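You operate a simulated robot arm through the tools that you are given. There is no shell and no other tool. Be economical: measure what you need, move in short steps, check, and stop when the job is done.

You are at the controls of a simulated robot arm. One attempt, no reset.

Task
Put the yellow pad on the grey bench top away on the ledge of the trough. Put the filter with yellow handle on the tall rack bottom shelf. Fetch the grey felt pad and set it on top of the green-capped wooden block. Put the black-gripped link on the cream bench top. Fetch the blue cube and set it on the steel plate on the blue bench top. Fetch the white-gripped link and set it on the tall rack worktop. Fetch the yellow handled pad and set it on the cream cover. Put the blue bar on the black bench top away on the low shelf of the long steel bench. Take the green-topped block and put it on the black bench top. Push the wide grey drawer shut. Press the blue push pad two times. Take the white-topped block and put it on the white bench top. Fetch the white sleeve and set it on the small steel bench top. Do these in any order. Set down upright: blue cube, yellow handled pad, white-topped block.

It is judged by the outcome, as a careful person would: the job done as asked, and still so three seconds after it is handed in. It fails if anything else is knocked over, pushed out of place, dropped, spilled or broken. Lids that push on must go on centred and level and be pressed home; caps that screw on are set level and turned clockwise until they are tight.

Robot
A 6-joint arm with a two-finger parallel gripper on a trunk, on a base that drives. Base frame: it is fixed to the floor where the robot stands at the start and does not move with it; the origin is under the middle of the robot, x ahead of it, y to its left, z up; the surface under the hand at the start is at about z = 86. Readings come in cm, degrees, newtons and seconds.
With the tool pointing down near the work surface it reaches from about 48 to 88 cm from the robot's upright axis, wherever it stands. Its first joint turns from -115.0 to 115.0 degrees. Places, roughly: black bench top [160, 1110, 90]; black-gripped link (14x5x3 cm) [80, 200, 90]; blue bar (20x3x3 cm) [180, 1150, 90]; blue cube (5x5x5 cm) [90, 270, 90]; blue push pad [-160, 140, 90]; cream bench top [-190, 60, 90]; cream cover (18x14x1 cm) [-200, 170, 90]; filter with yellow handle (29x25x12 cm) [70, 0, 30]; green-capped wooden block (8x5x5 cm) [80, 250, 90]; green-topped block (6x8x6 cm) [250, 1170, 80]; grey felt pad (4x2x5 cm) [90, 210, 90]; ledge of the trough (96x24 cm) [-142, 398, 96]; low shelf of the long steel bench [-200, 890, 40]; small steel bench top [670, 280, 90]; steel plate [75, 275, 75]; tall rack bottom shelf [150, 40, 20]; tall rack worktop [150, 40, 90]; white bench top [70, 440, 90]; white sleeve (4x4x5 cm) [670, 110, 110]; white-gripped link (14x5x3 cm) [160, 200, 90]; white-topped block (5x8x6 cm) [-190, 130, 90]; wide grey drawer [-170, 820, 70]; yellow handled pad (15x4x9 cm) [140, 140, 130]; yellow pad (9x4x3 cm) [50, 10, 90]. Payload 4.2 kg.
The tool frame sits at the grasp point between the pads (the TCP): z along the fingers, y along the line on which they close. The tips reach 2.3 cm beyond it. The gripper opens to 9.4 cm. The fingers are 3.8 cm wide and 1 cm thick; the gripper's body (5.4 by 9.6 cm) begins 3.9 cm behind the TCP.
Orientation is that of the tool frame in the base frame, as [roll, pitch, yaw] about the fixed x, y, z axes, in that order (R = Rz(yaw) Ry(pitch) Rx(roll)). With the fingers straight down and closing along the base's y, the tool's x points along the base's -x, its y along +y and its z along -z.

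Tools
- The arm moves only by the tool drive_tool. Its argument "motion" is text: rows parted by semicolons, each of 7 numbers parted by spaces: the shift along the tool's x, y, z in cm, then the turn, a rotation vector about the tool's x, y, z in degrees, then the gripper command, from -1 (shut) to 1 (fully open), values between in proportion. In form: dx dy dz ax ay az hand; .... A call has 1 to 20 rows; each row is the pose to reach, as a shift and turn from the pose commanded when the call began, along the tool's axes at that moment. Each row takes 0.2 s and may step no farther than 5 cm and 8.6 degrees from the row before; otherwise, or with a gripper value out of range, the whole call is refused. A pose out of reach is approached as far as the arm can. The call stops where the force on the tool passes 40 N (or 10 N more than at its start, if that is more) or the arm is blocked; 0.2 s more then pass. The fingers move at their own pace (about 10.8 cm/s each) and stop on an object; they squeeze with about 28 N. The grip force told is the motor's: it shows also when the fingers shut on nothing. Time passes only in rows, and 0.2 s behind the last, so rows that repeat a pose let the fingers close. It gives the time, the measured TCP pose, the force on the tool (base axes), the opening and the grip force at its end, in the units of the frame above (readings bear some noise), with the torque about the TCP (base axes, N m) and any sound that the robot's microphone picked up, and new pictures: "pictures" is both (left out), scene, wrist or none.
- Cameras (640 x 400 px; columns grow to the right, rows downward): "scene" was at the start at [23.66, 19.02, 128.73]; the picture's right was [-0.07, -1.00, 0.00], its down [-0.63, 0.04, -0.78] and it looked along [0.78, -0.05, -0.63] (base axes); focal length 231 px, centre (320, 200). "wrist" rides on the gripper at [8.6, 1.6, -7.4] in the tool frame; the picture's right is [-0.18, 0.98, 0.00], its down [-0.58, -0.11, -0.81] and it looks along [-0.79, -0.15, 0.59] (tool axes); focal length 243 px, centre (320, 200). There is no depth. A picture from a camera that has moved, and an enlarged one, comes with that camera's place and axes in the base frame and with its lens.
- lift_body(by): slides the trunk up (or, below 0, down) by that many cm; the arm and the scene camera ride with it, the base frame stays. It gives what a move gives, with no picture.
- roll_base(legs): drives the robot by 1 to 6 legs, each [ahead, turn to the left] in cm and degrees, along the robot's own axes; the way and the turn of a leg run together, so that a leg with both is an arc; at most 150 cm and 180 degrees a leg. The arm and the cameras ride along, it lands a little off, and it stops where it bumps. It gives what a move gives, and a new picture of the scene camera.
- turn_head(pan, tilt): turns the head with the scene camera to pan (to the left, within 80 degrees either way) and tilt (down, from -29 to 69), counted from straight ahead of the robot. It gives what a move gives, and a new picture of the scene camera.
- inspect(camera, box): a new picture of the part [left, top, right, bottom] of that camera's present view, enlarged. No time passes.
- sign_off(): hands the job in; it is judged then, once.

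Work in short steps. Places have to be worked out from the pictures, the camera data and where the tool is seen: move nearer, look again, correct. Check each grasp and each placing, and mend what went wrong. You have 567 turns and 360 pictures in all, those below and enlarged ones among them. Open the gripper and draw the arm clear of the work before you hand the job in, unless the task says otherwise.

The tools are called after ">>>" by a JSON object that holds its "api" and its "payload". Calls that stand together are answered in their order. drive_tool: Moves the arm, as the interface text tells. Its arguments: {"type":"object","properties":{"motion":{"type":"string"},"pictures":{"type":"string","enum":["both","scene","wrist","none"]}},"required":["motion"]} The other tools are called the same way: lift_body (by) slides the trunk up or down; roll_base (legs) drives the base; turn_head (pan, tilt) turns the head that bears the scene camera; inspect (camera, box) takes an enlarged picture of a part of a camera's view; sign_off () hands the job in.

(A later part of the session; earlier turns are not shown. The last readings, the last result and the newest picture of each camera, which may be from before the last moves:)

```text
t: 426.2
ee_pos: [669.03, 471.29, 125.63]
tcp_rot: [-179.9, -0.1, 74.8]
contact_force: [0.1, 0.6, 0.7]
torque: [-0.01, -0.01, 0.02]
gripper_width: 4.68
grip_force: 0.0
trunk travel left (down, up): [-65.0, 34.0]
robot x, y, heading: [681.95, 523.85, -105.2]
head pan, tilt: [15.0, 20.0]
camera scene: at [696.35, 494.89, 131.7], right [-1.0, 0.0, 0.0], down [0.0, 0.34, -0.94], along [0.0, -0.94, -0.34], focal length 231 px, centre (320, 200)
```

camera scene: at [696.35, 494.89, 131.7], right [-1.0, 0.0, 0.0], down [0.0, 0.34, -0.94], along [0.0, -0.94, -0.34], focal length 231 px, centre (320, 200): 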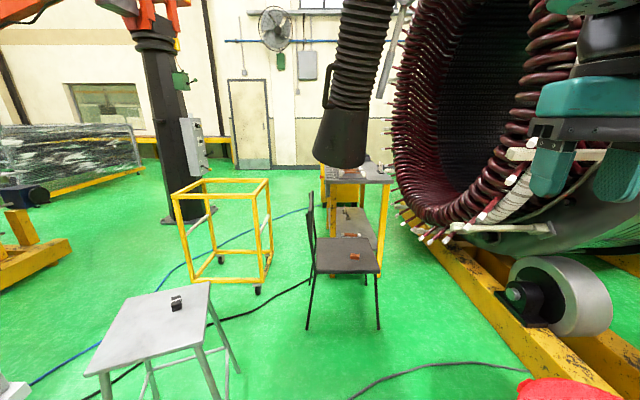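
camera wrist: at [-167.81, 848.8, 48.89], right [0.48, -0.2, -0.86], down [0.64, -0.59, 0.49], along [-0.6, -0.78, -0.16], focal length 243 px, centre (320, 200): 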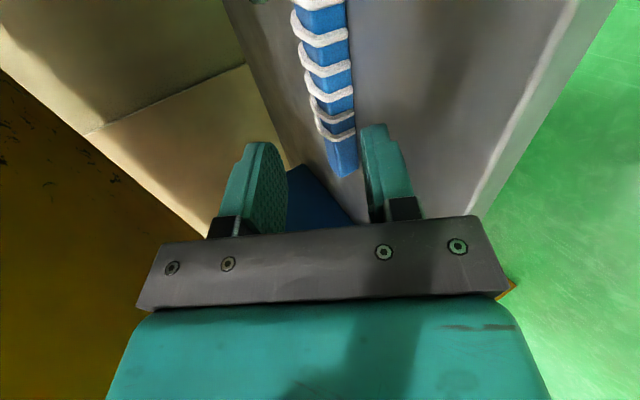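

>>> {"api": "inspect", "payload": {"camera": "scene", "box": [280, 140, 440, 240]}}

```text
4.00 times, centred on (360, 190) of scene
camera zoom: at [696.35, 494.89, 131.7], right [-1.0, 0.0, 0.0], down [0.0, 0.34, -0.94], along [0.0, -0.94, -0.34], focal length 924 px, centre (160, 240)
```

zoom: 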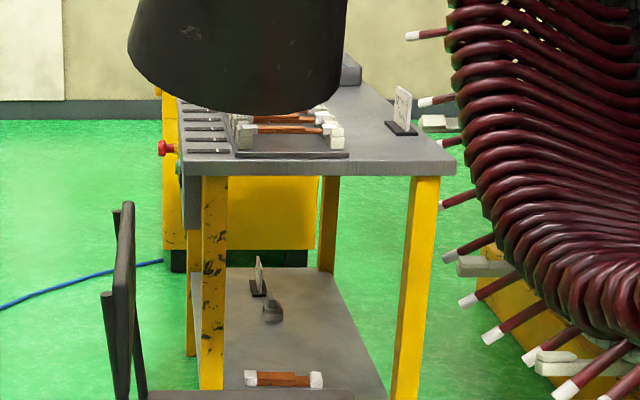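

Routes past the chair/trolley are too narrow; the floor south looks open, so I'll try coming from the west side. I go back to the corridor and west to x≈255, looking south.

>>> {"api": "roll_base", "payload": {"legs": [[0, 46], [-142, 0], [0, -121], [150, 0], [150, 0], [50, 0]]}}

>>> {"api": "turn_head", "payload": {"pan": 60, "tilt": 12}}

```text
t: 457.0
ee_pos: [207.6, 642.74, 125.73]
tcp_rot: [180.0, 0.0, 1.5]
contact_force: [-0.5, 0.0, 1.3]
torque: [0.0, 0.02, 0.02]
gripper_width: 4.67
grip_force: 0.2
trunk travel left (down, up): [-65.0, 34.0]
robot x, y, heading: [261.29, 645.72, -178.4]
head pan, tilt: [15.0, 20.0]
camera scene: at [237.8, 623.29, 131.69], right [-0.29, 0.96, 0.0], down [0.33, 0.1, -0.94], along [-0.9, -0.27, -0.34], focal length 231 px, centre (320, 200)
```

scene: 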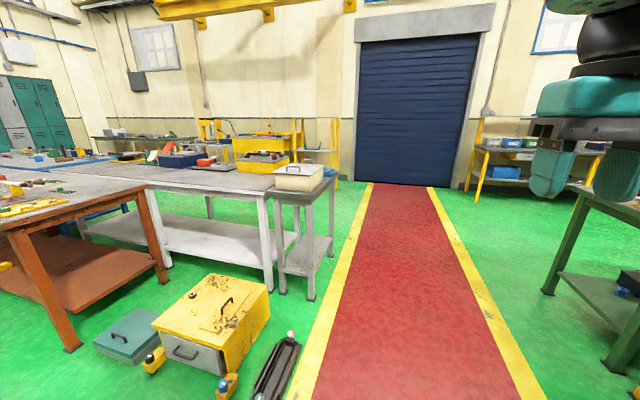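

```text
t: 458.1
ee_pos: [207.68, 642.63, 125.66]
tcp_rot: [180.0, 0.0, 1.6]
contact_force: [-0.3, -0.3, -0.7]
torque: [0.0, -0.03, 0.01]
gripper_width: 4.7
grip_force: 0.0
trunk travel left (down, up): [-65.0, 34.0]
robot x, y, heading: [261.76, 645.82, -178.2]
head pan, tilt: [60.0, 12.0]
camera scene: at [242.29, 617.76, 133.0], right [-0.88, 0.48, 0.0], down [0.1, 0.18, -0.98], along [-0.47, -0.86, -0.21], focal length 231 px, centre (320, 200)
```

scene: 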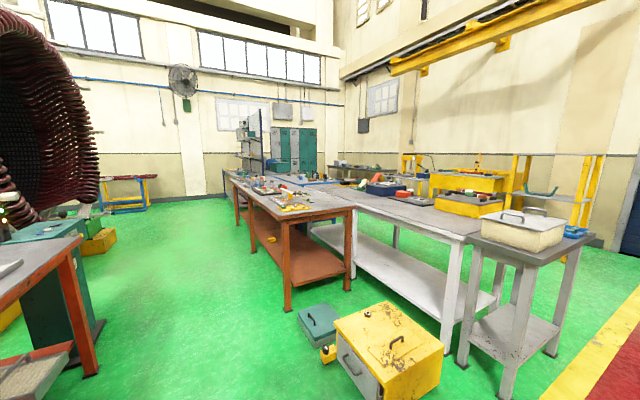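

A wide lane leads south along x≈245. I drive down it to y≈315 and look around.

>>> {"api": "roll_base", "payload": {"legs": [[0, 81], [120, 0], [0, 8], [150, 0], [60, 0]]}}

>>> {"api": "turn_head", "payload": {"pan": -40, "tilt": 20}}

>>> {"api": "turn_head", "payload": {"pan": 40, "tilt": 12}}

```text
t: 478.3
ee_pos: [260.63, 263.02, 125.66]
tcp_rot: [179.9, 0.0, 92.2]
contact_force: [0.0, -0.9, -1.0]
torque: [-0.03, 0.01, -0.02]
gripper_width: 4.71
grip_force: 0.1
trunk travel left (down, up): [-65.0, 34.0]
robot x, y, heading: [256.93, 317.02, -87.8]
head pan, tilt: [60.0, 12.0]
camera scene: at [285.23, 298.23, 133.0], right [-0.47, -0.89, 0.0], down [-0.18, 0.1, -0.98], along [0.87, -0.45, -0.21], focal length 231 px, centre (320, 200)
```

scene: 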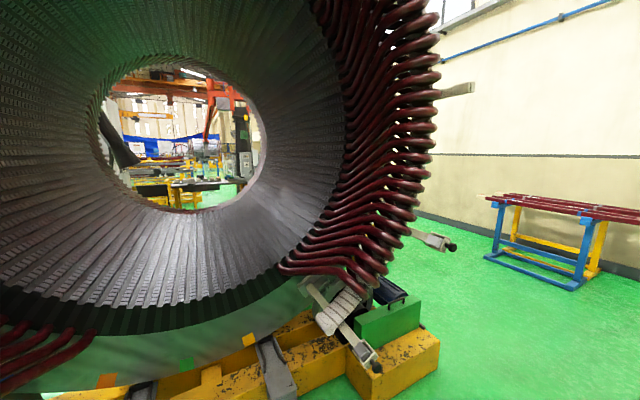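

```text
t: 480.1
ee_pos: [260.68, 263.01, 125.68]
tcp_rot: [-179.9, 0.0, 92.2]
contact_force: [0.5, 1.2, 0.5]
torque: [-0.02, -0.03, 0.0]
gripper_width: 4.72
grip_force: 0.0
trunk travel left (down, up): [-65.0, 34.0]
robot x, y, heading: [256.81, 317.21, -88.0]
head pan, tilt: [-40.0, 20.0]
camera scene: at [271.29, 295.2, 131.69], right [-0.79, 0.61, 0.0], down [0.21, 0.27, -0.94], along [-0.57, -0.74, -0.34], focal length 231 px, centre (320, 200)
```

scene: 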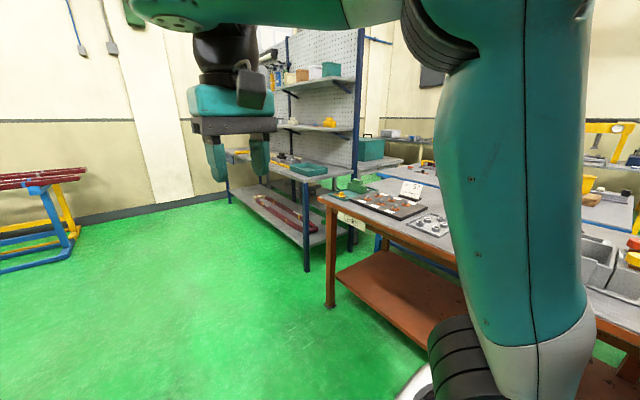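

```text
t: 481.6
ee_pos: [260.7, 263.06, 125.76]
tcp_rot: [180.0, 0.0, 92.2]
contact_force: [-0.5, -0.2, -0.1]
torque: [-0.02, 0.01, 0.01]
gripper_width: 4.72
grip_force: 0.0
trunk travel left (down, up): [-65.0, 34.0]
robot x, y, heading: [256.92, 317.29, -87.8]
head pan, tilt: [40.0, 12.0]
camera scene: at [283.25, 295.67, 133.0], right [-0.74, -0.67, 0.0], down [-0.14, 0.15, -0.98], along [0.66, -0.72, -0.21], focal length 231 px, centre (320, 200)
```

scene: 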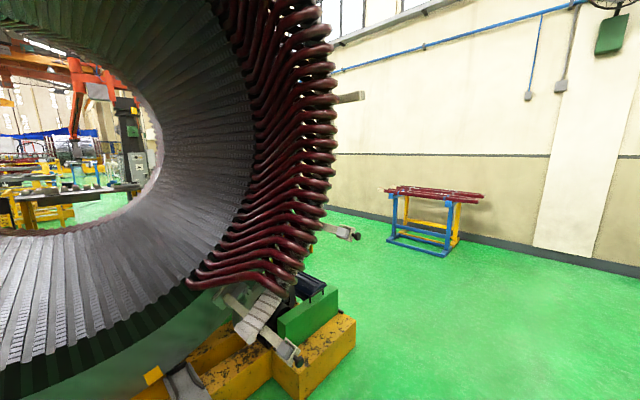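

South is open. I drive to y≈90, turn east past the stator's end, and look toward the sleeve.

>>> {"api": "roll_base", "payload": {"legs": [[150, 0], [78, 0], [0, 88], [150, 0], [100, 0]]}}

>>> {"api": "turn_head", "payload": {"pan": 10, "tilt": 15}}

```text
t: 505.9
ee_pos: [504.41, 82.78, 125.57]
tcp_rot: [-179.8, -0.2, 178.4]
contact_force: [-0.1, 0.0, -0.6]
torque: [0.05, 0.01, -0.01]
gripper_width: 4.69
grip_force: 0.0
trunk travel left (down, up): [-65.0, 34.0]
robot x, y, heading: [450.4, 82.61, -1.1]
head pan, tilt: [40.0, 12.0]
stopped in leg 5: the robot was blocked; the commanded pose is now the measured one
camera scene: at [473.18, 107.49, 133.0], right [0.62, -0.78, 0.0], down [-0.16, -0.13, -0.98], along [0.76, 0.61, -0.21], focal length 231 px, centre (320, 200)
```

scene: 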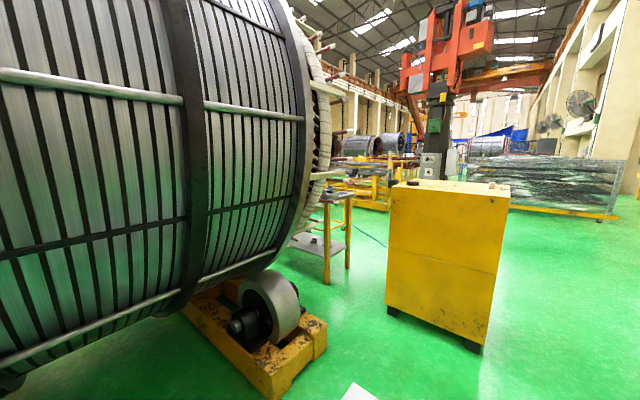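

```text
t: 506.8
ee_pos: [504.43, 82.84, 125.57]
tcp_rot: [-179.8, -0.2, 178.4]
contact_force: [0.2, 0.4, 0.6]
torque: [-0.03, 0.01, -0.03]
gripper_width: 4.7
grip_force: 0.0
trunk travel left (down, up): [-65.0, 34.0]
robot x, y, heading: [449.78, 82.37, -1.5]
head pan, tilt: [10.0, 15.0]
camera scene: at [475.13, 103.09, 132.51], right [0.15, -0.99, 0.0], down [-0.26, -0.04, -0.97], along [0.95, 0.14, -0.26], focal length 231 px, centre (320, 200)
```

scene: 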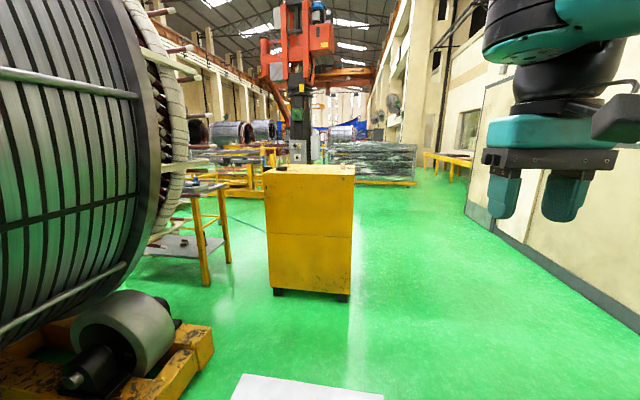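

Blocked by something at x≈450; I look down-right and down-left for it.

>>> {"api": "turn_head", "payload": {"pan": -60, "tilt": 30}}

>>> {"api": "turn_head", "payload": {"pan": 60, "tilt": 45}}

```text
t: 508.2
ee_pos: [504.34, 82.81, 125.49]
tcp_rot: [-179.8, -0.4, 178.5]
contact_force: [-0.4, -0.9, 0.3]
torque: [0.02, -0.01, -0.01]
gripper_width: 4.68
grip_force: 0.0
trunk travel left (down, up): [-65.0, 34.0]
robot x, y, heading: [450.4, 82.5, -1.4]
head pan, tilt: [-60.0, 30.0]
camera scene: at [470.23, 93.75, 130.09], right [-0.88, -0.48, 0.0], down [-0.24, 0.44, -0.87], along [0.41, -0.76, -0.5], focal length 231 px, centre (320, 200)
```

scene: 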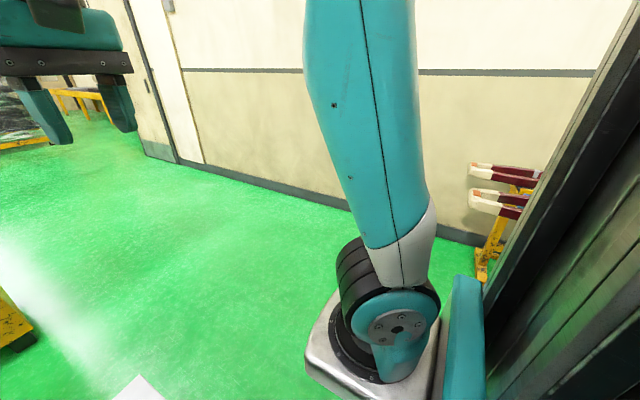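

```text
t: 510.2
ee_pos: [504.41, 82.88, 125.6]
tcp_rot: [-179.7, -0.2, 178.5]
contact_force: [0.0, -0.3, 0.2]
torque: [-0.04, 0.0, 0.02]
gripper_width: 4.72
grip_force: 0.0
trunk travel left (down, up): [-65.0, 34.0]
robot x, y, heading: [450.56, 82.4, -1.5]
head pan, tilt: [60.0, 45.0]
camera scene: at [470.14, 108.62, 127.83], right [0.85, -0.52, 0.0], down [-0.37, -0.6, -0.71], along [0.37, 0.6, -0.71], focal length 231 px, centre (320, 200)
```

scene: 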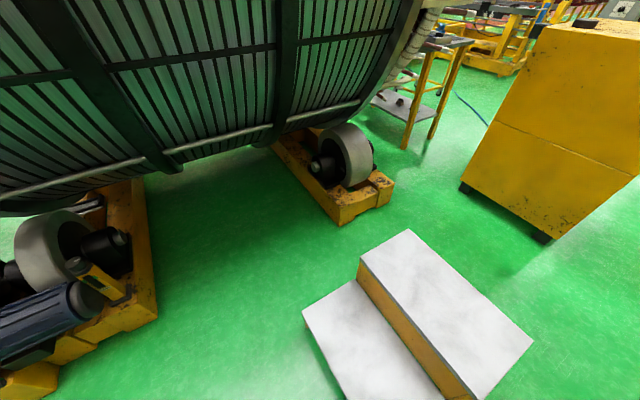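

A low step stool stands ahead at about (485–545, 85–135). I back off and go around its south side, to stand south of the yellow cabinet.

>>> {"api": "roll_base", "payload": {"legs": [[-35, 0], [0, -37], [97, 0], [0, 38], [150, 0], [22, 0]]}}

>>> {"api": "turn_head", "payload": {"pan": 50, "tilt": 15}}

```text
t: 529.0
ee_pos: [717.57, 30.48, 125.65]
tcp_rot: [-179.8, -0.3, -178.6]
contact_force: [0.1, -0.1, -1.0]
torque: [0.02, 0.0, 0.0]
gripper_width: 4.73
grip_force: 0.0
trunk travel left (down, up): [-65.0, 34.0]
robot x, y, heading: [663.69, 27.6, 1.7]
head pan, tilt: [60.0, 45.0]
camera scene: at [682.03, 54.52, 127.83], right [0.88, -0.48, 0.0], down [-0.34, -0.62, -0.71], along [0.34, 0.62, -0.71], focal length 231 px, centre (320, 200)
```

scene: 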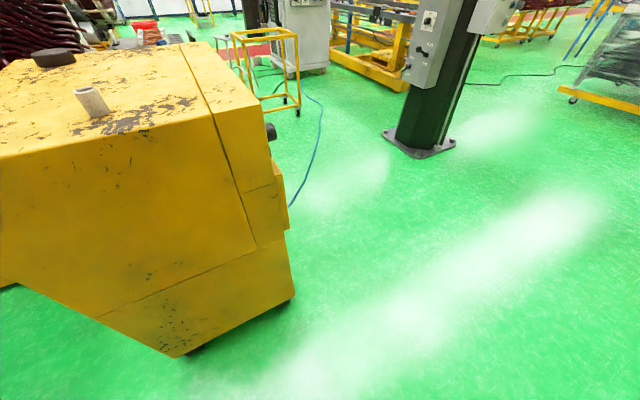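

```text
t: 529.9
ee_pos: [717.53, 30.35, 125.56]
tcp_rot: [-179.8, -0.2, -178.7]
contact_force: [-1.0, -0.7, 0.0]
torque: [0.01, 0.02, -0.03]
gripper_width: 4.7
grip_force: 0.0
trunk travel left (down, up): [-65.0, 34.0]
robot x, y, heading: [663.79, 27.45, 1.3]
head pan, tilt: [50.0, 15.0]
camera scene: at [683.96, 54.69, 132.5], right [0.78, -0.62, 0.0], down [-0.16, -0.2, -0.97], along [0.6, 0.76, -0.26], focal length 231 px, centre (320, 200)
```

scene: 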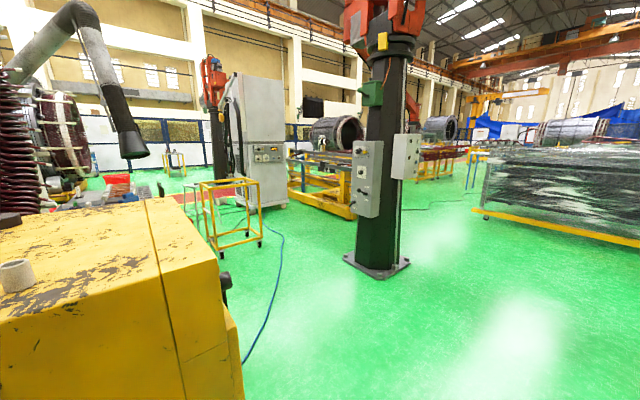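

The white sleeve stands on the yellow cabinet near (660, 130). I turn north and move closer.

>>> {"api": "roll_base", "payload": {"legs": [[0, 88.5], [25, 0]]}}

>>> {"api": "turn_head", "payload": {"pan": 0, "tilt": 35}}

```text
t: 535.5
ee_pos: [661.42, 106.26, 125.46]
tcp_rot: [-179.8, -0.2, -89.7]
contact_force: [-0.9, -0.3, 0.2]
torque: [0.01, -0.03, 0.04]
gripper_width: 4.7
grip_force: 0.1
trunk travel left (down, up): [-65.0, 34.0]
robot x, y, heading: [663.58, 51.94, 90.4]
head pan, tilt: [50.0, 15.0]
camera scene: at [636.5, 73.17, 132.51], right [0.64, 0.77, 0.0], down [0.2, -0.17, -0.97], along [-0.74, 0.62, -0.26], focal length 231 px, centre (320, 200)
```

scene: 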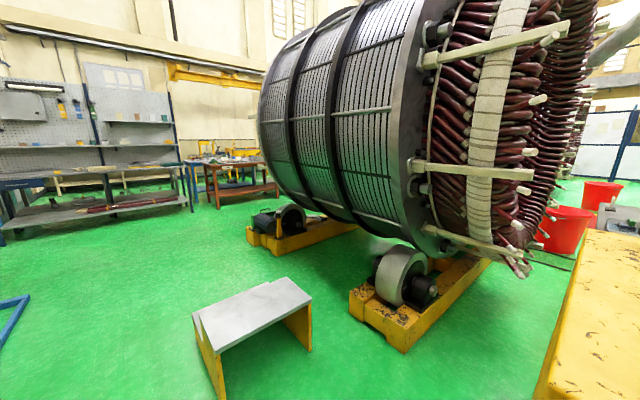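

```text
t: 536.7
ee_pos: [661.51, 106.17, 125.56]
tcp_rot: [-179.8, -0.3, -89.7]
contact_force: [-0.1, 0.0, -0.8]
torque: [0.01, -0.01, -0.01]
gripper_width: 4.68
grip_force: 0.1
trunk travel left (down, up): [-65.0, 34.0]
robot x, y, heading: [663.46, 51.78, 90.5]
head pan, tilt: [0.0, 35.0]
camera scene: at [643.63, 76.02, 129.31], right [1.0, 0.01, 0.0], down [0.0, -0.57, -0.82], along [-0.01, 0.82, -0.57], focal length 231 px, centre (320, 200)
```

scene: 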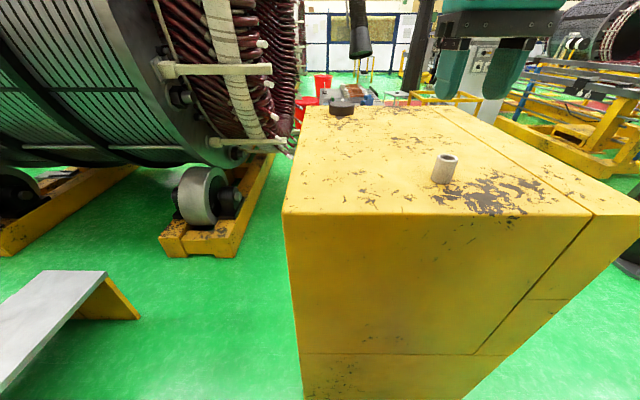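

Sleeve is at about (670.7, 122), z 103–108.4. I open and hover above it.

>>> {"api": "drive_tool", "payload": {"motion": "-4 -2.3 1 0 0 0 1; -8 -4.6 2 0 0 0 1; -12 -6.9 4 0 0 0 1; -15.8 -9.2 6 0 0 0 1; -15.8 -9.2 8 0 0 0 1; -15.8 -9.2 8 0 0 0 1"}}

```text
refused: row 3 steps farther than a row can; nothing moved
```

>>> {"api": "drive_tool", "payload": {"motion": "-4 -2.3 1 0 0 0 1; -8 -4.6 2 0 0 0 1; -12 -6.9 3 0 0 0 1; -15.8 -9.2 4 0 0 0 1; -15.8 -9.2 8 0 0 0 1; -15.8 -9.2 8 0 0 0 1"}}

```text
t: 538.1
ee_pos: [671.91, 123.01, 118.28]
tcp_rot: [-178.2, -1.2, -89.8]
contact_force: [0.5, -0.5, -0.3]
torque: [0.02, -0.01, 0.0]
gripper_width: 9.41
grip_force: 0.1
out of reach, approached as far as the arm can: row 5, 6
trunk travel left (down, up): [-65.0, 34.0]
robot x, y, heading: [663.65, 52.2, 90.4]
head pan, tilt: [0.0, 35.0]
camera scene: at [643.62, 76.01, 129.31], right [1.0, 0.01, 0.0], down [0.0, -0.57, -0.82], along [-0.01, 0.82, -0.57], focal length 231 px, centre (320, 200)
camera wrist: at [670.08, 114.46, 125.89], right [-0.98, 0.18, -0.04], down [0.08, 0.6, 0.8], along [0.17, 0.78, -0.6], focal length 243 px, centre (320, 200)
```

scene: 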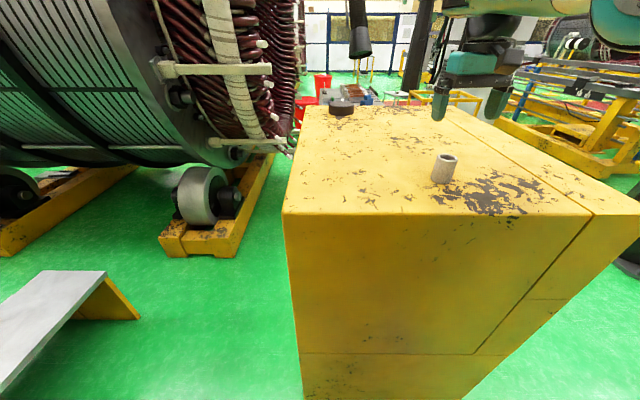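
wrist: 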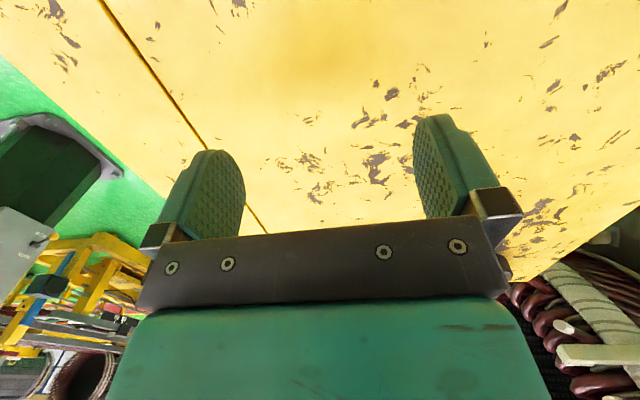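

Triangulation from two views puts the sleeve at (665, 112), base z≈108. I raise the trunk for reach and shift the tool back over it.

>>> {"api": "lift_body", "payload": {"by": 15}}

>>> {"api": "drive_tool", "payload": {"motion": "4 2.5 0 0 0 0 1; 7.5 5 0 0 0 0 1; 10.5 7 0 0 0 0 1; 10.5 7 0 0 0 0 1"}}

```text
t: 539.8
ee_pos: [671.7, 123.07, 133.33]
tcp_rot: [-178.1, -1.1, -89.7]
contact_force: [0.2, -0.1, 0.4]
torque: [0.01, 0.0, -0.01]
gripper_width: 9.38
grip_force: 0.1
trunk travel left (down, up): [-80.0, 19.0]
robot x, y, heading: [663.21, 51.8, 90.6]
head pan, tilt: [0.0, 35.0]
```

```text
t: 540.8
ee_pos: [665.78, 114.43, 136.89]
tcp_rot: [-176.0, -1.6, -89.7]
contact_force: [0.4, -0.3, 0.9]
torque: [-0.01, 0.01, -0.01]
gripper_width: 9.37
grip_force: 0.1
out of reach, approached as far as the arm can: row 1, 2, 3, 4
trunk travel left (down, up): [-80.0, 19.0]
robot x, y, heading: [663.43, 52.23, 90.3]
head pan, tilt: [0.0, 35.0]
camera scene: at [643.68, 75.98, 144.33], right [1.0, 0.01, 0.0], down [0.0, -0.57, -0.82], along [0.0, 0.82, -0.57], focal length 231 px, centre (320, 200)
camera wrist: at [663.67, 106.0, 144.42], right [-0.98, 0.18, -0.07], down [0.05, 0.6, 0.8], along [0.19, 0.78, -0.6], focal length 243 px, centre (320, 200)
```

scene: 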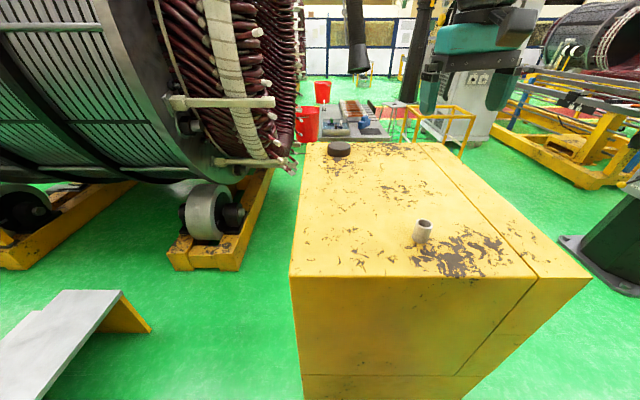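
wrist: 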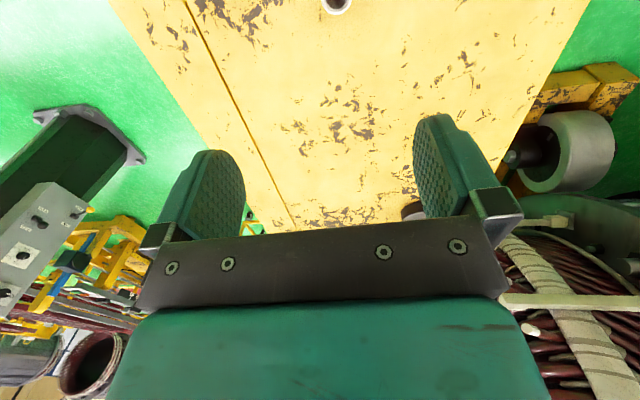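

Sleeve confirmed at (665.5, 113), z 108–113.4. I move down 10 cm and relevel.

>>> {"api": "drive_tool", "payload": {"motion": "0 0 4 0 0 0 1; 0 0 8 0 0 0 1; 0 0 8 0 0 0 1", "pictures": "none"}}

```text
t: 541.6
ee_pos: [665.23, 112.23, 125.16]
tcp_rot: [-178.2, -0.9, -89.8]
contact_force: [-0.4, -0.4, 0.4]
torque: [-0.01, -0.01, 0.04]
gripper_width: 9.4
grip_force: 0.0
out of reach, approached as far as the arm can: row 1
trunk travel left (down, up): [-80.0, 19.0]
robot x, y, heading: [663.21, 52.29, 90.5]
head pan, tilt: [0.0, 35.0]
```

>>> {"api": "drive_tool", "payload": {"motion": "-0.3 0 3 -1.8 -0.9 0 1; -0.5 -0.2 7 -1.8 -0.9 0 1; -0.5 -0.2 11 -1.8 -0.9 0 1; -0.4 -0.2 13 -1.8 -0.9 0 1; -0.3 -0.2 14.4 -1.8 -0.9 0 1; -0.3 -0.2 14.4 -1.8 -0.9 0 1"}}

```text
t: 543.0
ee_pos: [665.73, 112.36, 110.75]
tcp_rot: [-179.8, -0.3, -89.7]
contact_force: [-0.5, 0.1, -0.1]
torque: [0.02, 0.0, -0.04]
gripper_width: 9.38
grip_force: 0.1
trunk travel left (down, up): [-80.0, 19.0]
robot x, y, heading: [663.23, 52.01, 90.5]
head pan, tilt: [0.0, 35.0]
camera scene: at [643.64, 76.01, 144.31], right [1.0, 0.01, 0.0], down [0.0, -0.57, -0.82], along [-0.01, 0.82, -0.57], focal length 231 px, centre (320, 200)
camera wrist: at [664.28, 103.59, 118.28], right [-0.98, 0.18, 0.0], down [0.1, 0.58, 0.8], along [0.15, 0.79, -0.59], focal length 243 px, centre (320, 200)
```

scene: 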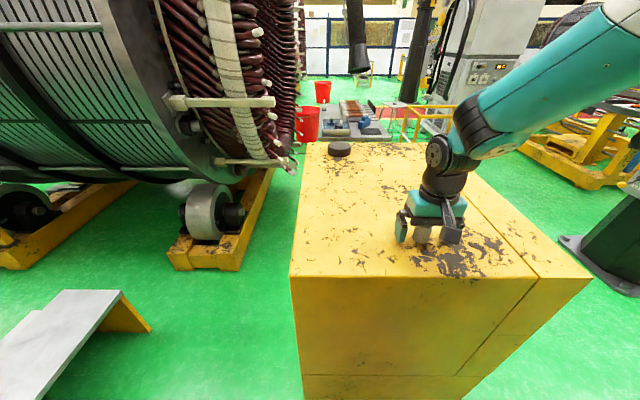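
wrist: 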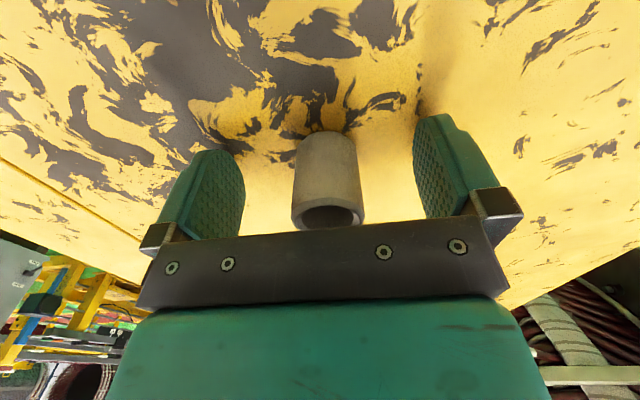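

The sleeve stands centred between the fingers. Close and lift.

>>> {"api": "drive_tool", "payload": {"motion": "0 0 0 0 0 0 -1; 0 0 0 0 0 0 -1; 0 0 0 0 0 0 -1; 0 0 0 0 0 0 -1; 0 0 -4 0 0 0 -1; 0 0 -8 0 0 0 -1; 0 0 -12 0 0 0 -1; 0 0 -12 0 0 0 -1"}}

```text
t: 544.8
ee_pos: [665.83, 112.56, 122.72]
tcp_rot: [-179.9, -0.2, -89.7]
contact_force: [0.0, 0.8, 0.1]
torque: [-0.01, 0.01, 0.01]
gripper_width: 3.25
grip_force: 27.8
trunk travel left (down, up): [-80.0, 19.0]
robot x, y, heading: [663.7, 51.89, 90.4]
head pan, tilt: [0.0, 35.0]
camera scene: at [643.64, 76.02, 144.31], right [1.0, 0.01, 0.0], down [0.0, -0.57, -0.82], along [-0.01, 0.82, -0.57], focal length 231 px, centre (320, 200)
camera wrist: at [664.23, 103.84, 130.19], right [-0.98, 0.18, 0.0], down [0.1, 0.58, 0.8], along [0.15, 0.79, -0.59], focal length 243 px, centre (320, 200)
```

scene: 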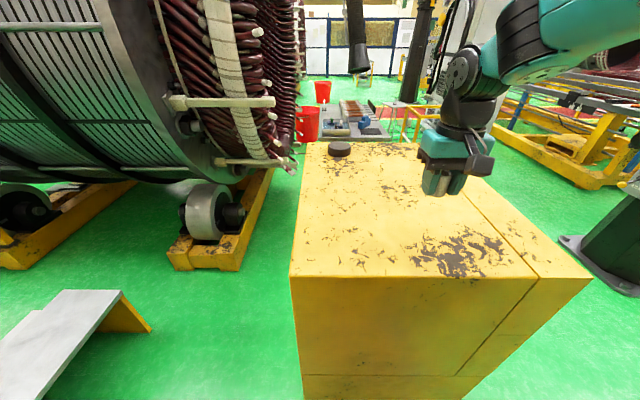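
wrist: 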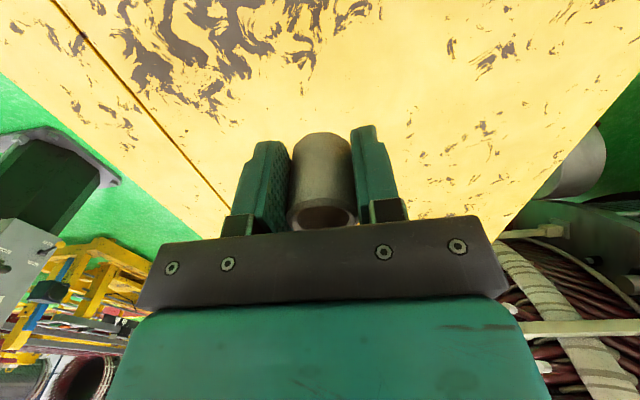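

Held. I zoom at the small steel bench behind the cabinet for free area.

>>> {"api": "inspect", "payload": {"camera": "scene", "box": [270, 70, 430, 170]}}

```text
4.00 times, centred on (350, 120) of scene
camera zoom: at [643.64, 76.02, 144.31], right [1.0, 0.01, 0.0], down [0.0, -0.57, -0.82], along [-0.01, 0.82, -0.57], focal length 924 px, centre (200, 520)
```

zoom: 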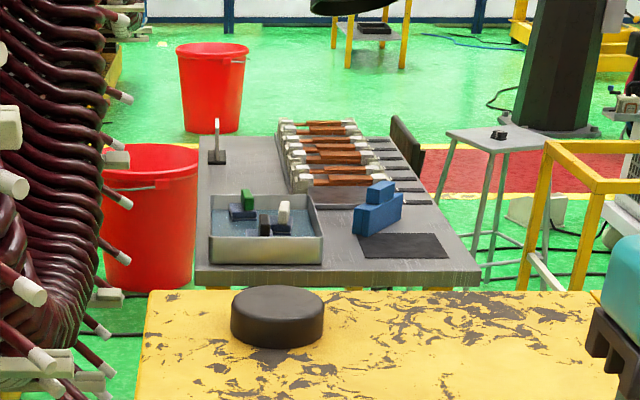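

Best reachable free spot on the small bench is between tray and dark mat, about (669, 247), from the east side. I back off and drive around the cabinet's east side.

>>> {"api": "roll_base", "payload": {"legs": [[-18, 0], [0, -90], [100, 0], [0, 90], [150, 0], [43, 0]]}}

>>> {"api": "turn_head", "payload": {"pan": 55, "tilt": 30}}

```text
t: 568.0
ee_pos: [767.97, 282.24, 122.64]
tcp_rot: [-179.8, -0.2, -90.1]
contact_force: [0.3, 0.6, 0.1]
torque: [0.01, -0.01, -0.01]
gripper_width: 3.25
grip_force: 28.2
trunk travel left (down, up): [-80.0, 19.0]
robot x, y, heading: [764.93, 221.54, 90.0]
head pan, tilt: [0.0, 35.0]
camera scene: at [745.63, 245.9, 144.31], right [1.0, 0.0, 0.0], down [0.0, -0.57, -0.82], along [0.0, 0.82, -0.57], focal length 231 px, centre (320, 200)
```

scene: 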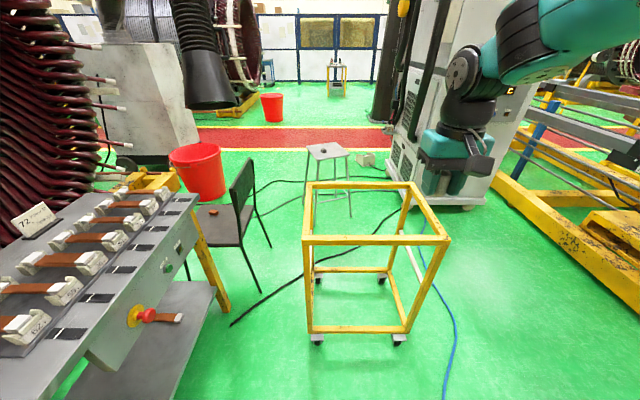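

```text
t: 569.2
ee_pos: [767.93, 282.17, 122.67]
tcp_rot: [-179.9, -0.2, -90.1]
contact_force: [-0.3, -0.2, -0.5]
torque: [-0.02, -0.01, -0.03]
gripper_width: 3.26
grip_force: 28.1
trunk travel left (down, up): [-80.0, 19.0]
robot x, y, heading: [765.46, 221.77, 90.0]
head pan, tilt: [55.0, 30.0]
camera scene: at [738.23, 242.29, 145.09], right [0.57, 0.82, 0.0], down [0.41, -0.29, -0.87], along [-0.71, 0.5, -0.5], focal length 231 px, centre (320, 200)
```

scene: 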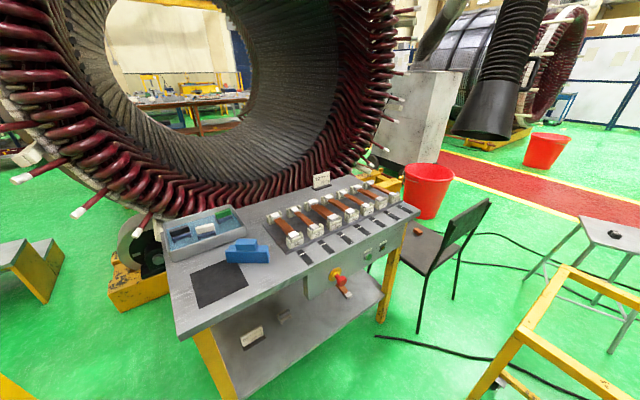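

I turn west to face the bench's side and look.

>>> {"api": "roll_base", "payload": {"legs": [[0, 90]]}}

>>> {"api": "turn_head", "payload": {"pan": -20, "tilt": 38}}

```text
t: 573.4
ee_pos: [704.65, 224.88, 122.74]
tcp_rot: [-179.9, -0.2, -0.4]
contact_force: [0.2, -0.9, 0.0]
torque: [-0.03, 0.03, -0.01]
gripper_width: 3.27
grip_force: 27.8
trunk travel left (down, up): [-80.0, 19.0]
robot x, y, heading: [765.0, 222.11, 179.8]
head pan, tilt: [55.0, 30.0]
camera scene: at [744.55, 195.1, 145.09], right [-0.82, 0.58, 0.0], down [0.29, 0.41, -0.87], along [-0.5, -0.71, -0.5], focal length 231 px, centre (320, 200)
```

scene: 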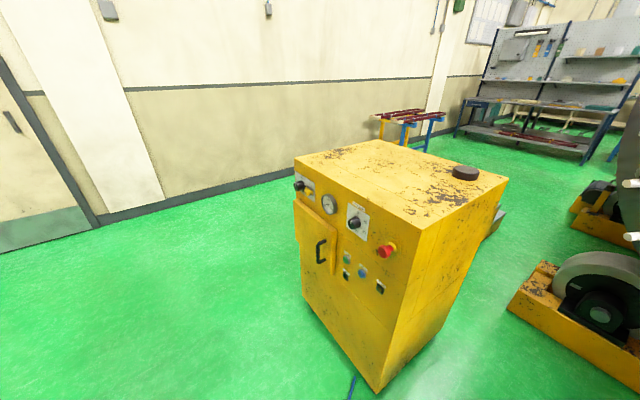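

```text
t: 574.9
ee_pos: [704.84, 224.78, 122.69]
tcp_rot: [-179.9, -0.2, -0.4]
contact_force: [0.4, -0.6, -0.9]
torque: [-0.01, 0.01, -0.01]
gripper_width: 3.24
grip_force: 28.1
trunk travel left (down, up): [-80.0, 19.0]
robot x, y, heading: [765.24, 221.75, 179.7]
head pan, tilt: [-20.0, 38.0]
camera scene: at [741.69, 205.47, 143.85], right [0.35, 0.94, 0.0], down [0.58, -0.21, -0.79], along [-0.74, 0.27, -0.62], focal length 231 px, centre (320, 200)
```

scene: 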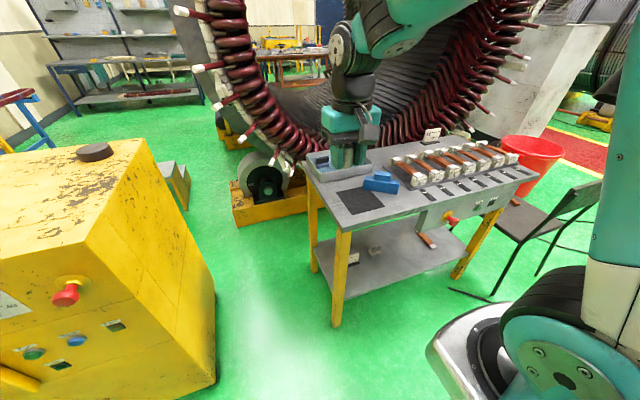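

>>> {"api": "inspect", "payload": {"camera": "scene", "box": [290, 120, 450, 240]}}

```text
3.33 times, centred on (370, 180) of scene
camera zoom: at [741.69, 205.47, 143.85], right [0.35, 0.94, 0.0], down [0.58, -0.21, -0.79], along [-0.74, 0.27, -0.62], focal length 770 px, centre (153, 267)
```

zoom: 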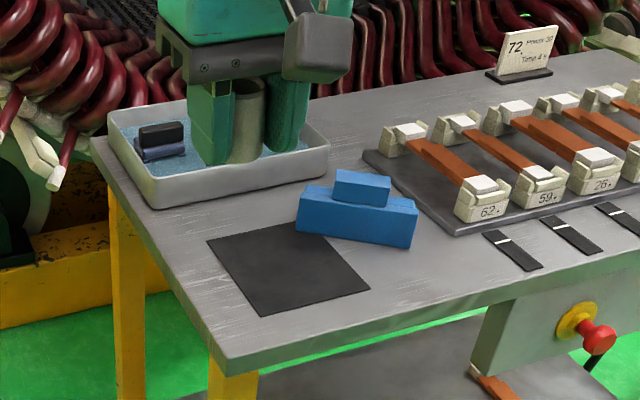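

Free spot: east strip at about (685.5, 260), between blue block and the edge. I drive 15 cm forward and bring the sleeve over it.

>>> {"api": "roll_base", "payload": {"legs": [[15, 0]]}}

>>> {"api": "drive_tool", "payload": {"motion": "-0.6 -5 0 0 0 0 -1; -1.2 -9.9 0 0 0 0 -1; -1.8 -14.8 0 0 0 0 -1; -2.4 -19.7 0 0 0 0 -1; -3 -24.6 0 0 0 0 -1; -3.6 -29.5 0 0 0 0 -1; -4.2 -34.4 0 0 0 0 -1; -4.4 -35 4 0 0 0 -1; -4.4 -35 9 0 0 0 -1; -4.4 -35 14 0 0 0 -1; -4.4 -35 19 0 0 0 -1; -4.4 -35 23 0 0 0 -1; -4.4 -35 23 0 0 0 -1"}}

```text
t: 576.2
ee_pos: [689.7, 224.9, 122.79]
tcp_rot: [-179.9, -0.1, -0.4]
contact_force: [0.2, 0.4, 0.2]
torque: [0.0, 0.01, -0.02]
gripper_width: 3.26
grip_force: 28.0
trunk travel left (down, up): [-80.0, 19.0]
robot x, y, heading: [750.19, 221.78, 179.7]
head pan, tilt: [-20.0, 38.0]
camera scene: at [726.71, 205.56, 143.85], right [0.35, 0.94, 0.0], down [0.58, -0.21, -0.79], along [-0.74, 0.27, -0.62], focal length 231 px, centre (320, 200)
```

scene: 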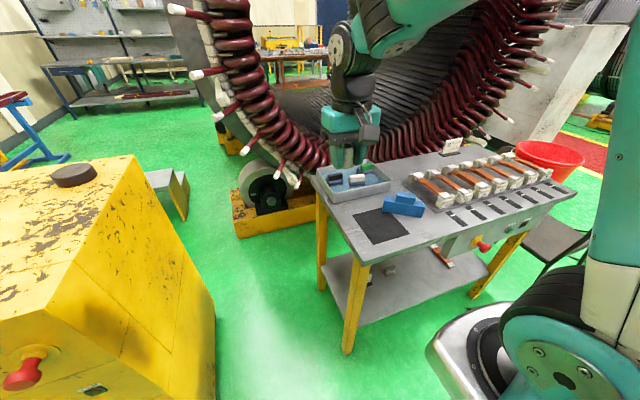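

```text
refused: row 1 steps farther than a row can; nothing moved
```

>>> {"api": "drive_tool", "payload": {"motion": "-0.5 -4.8 0 0 0 0 -1; -1 -9.6 0 0 0 0 -1; -1.5 -14.4 0 0 0 0 -1; -2 -19.2 0 0 0 0 -1; -2.5 -24 0 0 0 0 -1; -3 -28.8 0 0 0 0 -1; -3.5 -33.6 0 0 0 0 -1; -3.9 -37 0 0 0 0 -1; -3.9 -37 4.5 0 0 0 -1; -3.9 -37 9 0 0 0 -1; -3.9 -37 14 0 0 0 -1; -3.9 -37 19 0 0 0 -1; -3.9 -37 23 0 0 0 -1; -3.9 -37 23 0 0 0 -1"}}

```text
t: 579.2
ee_pos: [685.93, 262.13, 99.7]
tcp_rot: [-179.9, -0.2, -0.4]
contact_force: [0.6, 0.2, -0.1]
torque: [-0.01, 0.0, 0.03]
gripper_width: 3.29
grip_force: 27.9
trunk travel left (down, up): [-80.0, 19.0]
robot x, y, heading: [750.5, 222.03, 179.9]
head pan, tilt: [-20.0, 38.0]
camera scene: at [726.71, 205.57, 143.85], right [0.35, 0.94, 0.0], down [0.58, -0.21, -0.79], along [-0.74, 0.27, -0.62], focal length 231 px, centre (320, 200)
camera wrist: at [694.65, 260.38, 107.19], right [-0.19, -0.98, 0.0], down [-0.58, 0.11, 0.8], along [-0.79, 0.16, -0.59], focal length 243 px, centre (320, 200)
```

scene: 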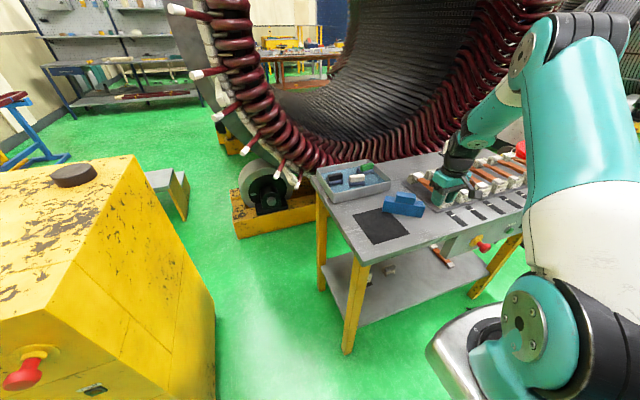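
wrist: 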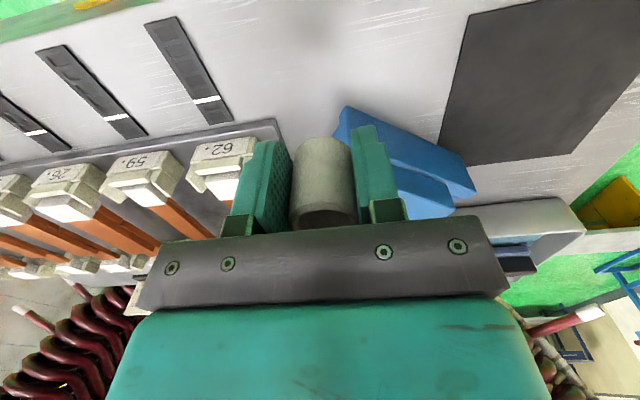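

Blue block's corner is close at (684, 261); I shift to (686.5, 256.5), clear of block and mat, and lower until contact.

>>> {"api": "drive_tool", "payload": {"motion": "0.3 3 0 0 0 0 -1; 0.6 5.7 0 0 0 0 -1; 0.6 5.7 4 0 0 0 -1; 0.6 5.7 7 0 0 0 -1; 0.6 5.7 8.5 0 0 0 -1; 0.6 5.7 9.5 0 0 0 -1; 0.6 5.7 9.5 0 0 0 -1"}}

```text
t: 580.9
ee_pos: [686.52, 256.32, 90.61]
tcp_rot: [-179.8, 0.2, -0.4]
contact_force: [7.9, -4.8, 24.0]
torque: [-0.2, 0.12, 0.07]
gripper_width: 3.23
grip_force: 28.3
trunk travel left (down, up): [-80.0, 19.0]
robot x, y, heading: [750.42, 222.03, 179.7]
head pan, tilt: [-20.0, 38.0]
stopped in row 7: the force on the tool passed its limit at 40 N (the readings are from after the stop); the commanded pose is now the measured one
camera scene: at [726.84, 205.49, 143.86], right [0.35, 0.94, 0.0], down [0.58, -0.21, -0.79], along [-0.74, 0.27, -0.61], focal length 231 px, centre (320, 200)
camera wrist: at [695.37, 254.55, 98.02], right [-0.19, -0.98, 0.0], down [-0.58, 0.11, 0.81], along [-0.79, 0.16, -0.59], focal length 243 px, centre (320, 200)
```

scene: 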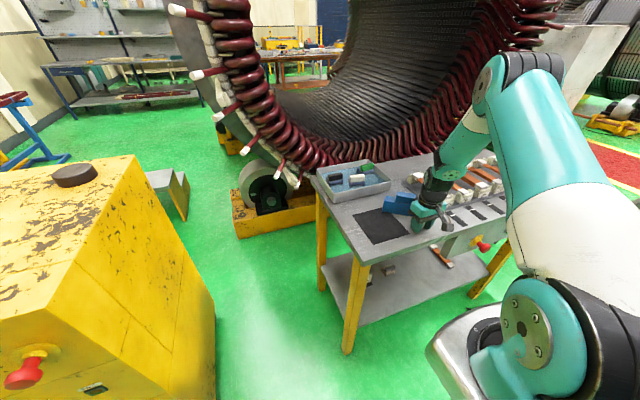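
wrist: 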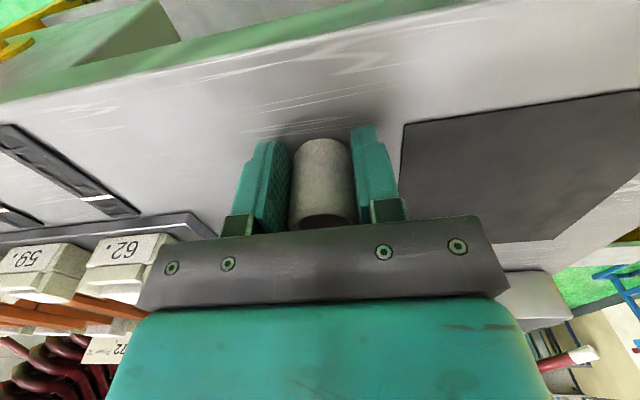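

Contact with the bench, clear surroundings. Release and rise.

>>> {"api": "drive_tool", "payload": {"motion": "0 0 -0.2 0 0 0 -0.2; 0 0 -0.2 0 0 0 0.17; 0 0 -0.2 0 0 0 0.17; 0 0 -3 0 0 0 0.17; 0 0 -7 0 0 0 0.17; 0 0 -12 0 0 0 0.17; 0 0 -17 0 0 0 0.17; 0 0 -22 0 0 0 0.17; 0 0 -27 0 0 0 0.17; 0 0 -27 0 0 0 0.17"}}

```text
t: 583.1
ee_pos: [686.6, 256.02, 117.44]
tcp_rot: [-179.7, 0.2, -0.4]
contact_force: [0.0, -0.1, 0.4]
torque: [0.05, -0.01, -0.01]
gripper_width: 5.5
grip_force: 0.0
trunk travel left (down, up): [-80.0, 19.0]
robot x, y, heading: [750.34, 221.99, 179.7]
head pan, tilt: [-20.0, 38.0]
camera scene: at [726.71, 205.56, 143.85], right [0.35, 0.94, 0.0], down [0.58, -0.21, -0.79], along [-0.74, 0.27, -0.62], focal length 231 px, centre (320, 200)
camera wrist: at [695.38, 254.32, 124.94], right [-0.19, -0.98, 0.0], down [-0.58, 0.11, 0.81], along [-0.79, 0.16, -0.59], focal length 243 px, centre (320, 200)
```

scene: 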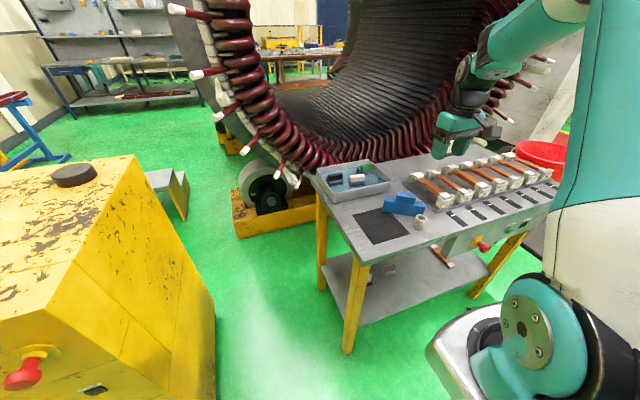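
wrist: 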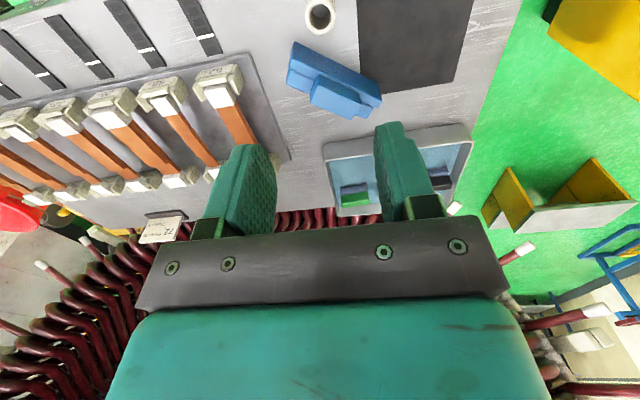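

Sleeve stands on the small bench. I retract the arm, lower the trunk, and drive back to the tall rack.

>>> {"api": "drive_tool", "payload": {"motion": "-0.5 4.8 0 0 0 0 0.17; -0.5 9.6 0 0 0 0 0.17; -0.5 14.4 0 0 0 0 0.17; 0 19.2 0 0 0 0 0.17; 1 24 0 0 0 0 0.17; 2 28.8 0 0 0 0 0.17; 3 31 0 0 0 0 0.17; 3 31 0 0 0 0 0.17", "pictures": "none"}}

>>> {"api": "lift_body", "payload": {"by": -15}}

>>> {"api": "roll_base", "payload": {"legs": [[-15, 0], [0, 90], [150, 0], [38, 0], [0, -90], [150, 0]]}}

```text
t: 584.9
ee_pos: [689.41, 224.9, 117.31]
tcp_rot: [-179.9, 0.0, -0.3]
contact_force: [0.4, 0.5, -0.2]
torque: [-0.01, -0.01, -0.02]
gripper_width: 5.5
grip_force: 0.1
trunk travel left (down, up): [-80.0, 19.0]
robot x, y, heading: [750.44, 222.0, 179.5]
head pan, tilt: [-20.0, 38.0]
```

```text
t: 586.7
ee_pos: [689.4, 225.0, 102.3]
tcp_rot: [-179.8, 0.1, -0.5]
contact_force: [0.5, -0.2, -0.3]
torque: [-0.04, 0.01, -0.01]
gripper_width: 5.5
grip_force: 0.0
trunk travel left (down, up): [-65.0, 34.0]
robot x, y, heading: [750.44, 221.86, 180.0]
head pan, tilt: [-20.0, 38.0]
```

```text
t: 611.6
ee_pos: [551.93, 36.51, 102.41]
tcp_rot: [-179.7, 0.1, 0.2]
contact_force: [0.2, 0.4, -0.2]
torque: [-0.03, -0.02, -0.04]
gripper_width: 5.5
grip_force: 0.1
trunk travel left (down, up): [-65.0, 34.0]
robot x, y, heading: [612.97, 34.43, -179.8]
head pan, tilt: [-20.0, 38.0]
camera scene: at [589.54, 17.5, 128.85], right [0.34, 0.94, 0.0], down [0.58, -0.21, -0.79], along [-0.74, 0.27, -0.62], focal length 231 px, centre (320, 200)
```

scene: 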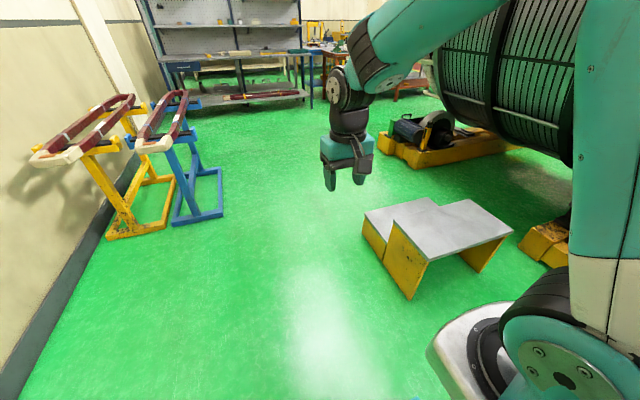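

I thread between the step stool and the rod stands, then on west to the rack.

>>> {"api": "roll_base", "payload": {"legs": [[0, -3], [133, 0], [0, -12], [80, 0], [0, 15], [110, 0]]}}

>>> {"api": "turn_head", "payload": {"pan": 0, "tilt": 20}}

```text
t: 629.6
ee_pos: [229.08, 69.98, 102.27]
tcp_rot: [-179.8, 0.1, -0.2]
contact_force: [-0.6, -1.1, -0.3]
torque: [0.01, 0.0, 0.02]
gripper_width: 5.5
grip_force: 0.0
trunk travel left (down, up): [-65.0, 34.0]
robot x, y, heading: [290.19, 67.07, 179.9]
head pan, tilt: [-20.0, 38.0]
camera scene: at [266.61, 50.67, 128.85], right [0.34, 0.94, 0.0], down [0.58, -0.21, -0.79], along [-0.74, 0.27, -0.62], focal length 231 px, centre (320, 200)
```

scene: 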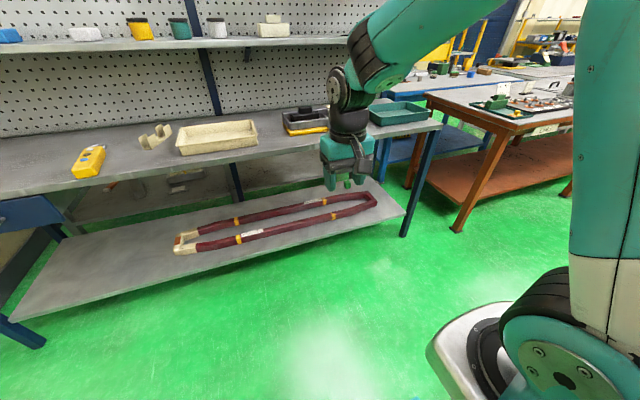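

```text
t: 630.4
ee_pos: [229.24, 70.0, 102.27]
tcp_rot: [-179.8, 0.1, -0.2]
contact_force: [0.8, 0.5, 0.3]
torque: [-0.01, -0.03, -0.02]
gripper_width: 5.51
grip_force: 0.0
trunk travel left (down, up): [-65.0, 34.0]
robot x, y, heading: [290.22, 66.86, 180.0]
head pan, tilt: [0.0, 20.0]
camera scene: at [265.4, 47.72, 131.69], right [0.0, 1.0, 0.0], down [0.34, 0.0, -0.94], along [-0.94, 0.0, -0.34], focal length 231 px, centre (320, 200)
```

scene: 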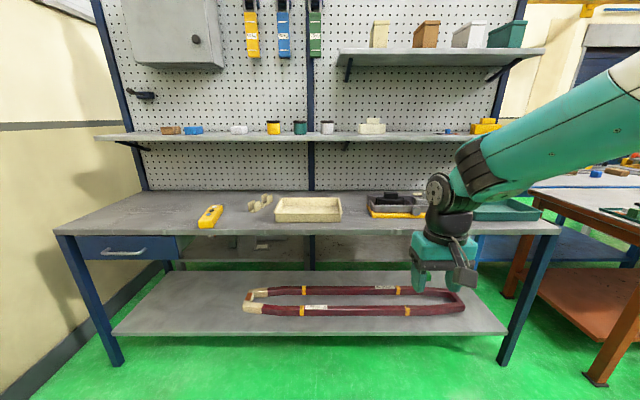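

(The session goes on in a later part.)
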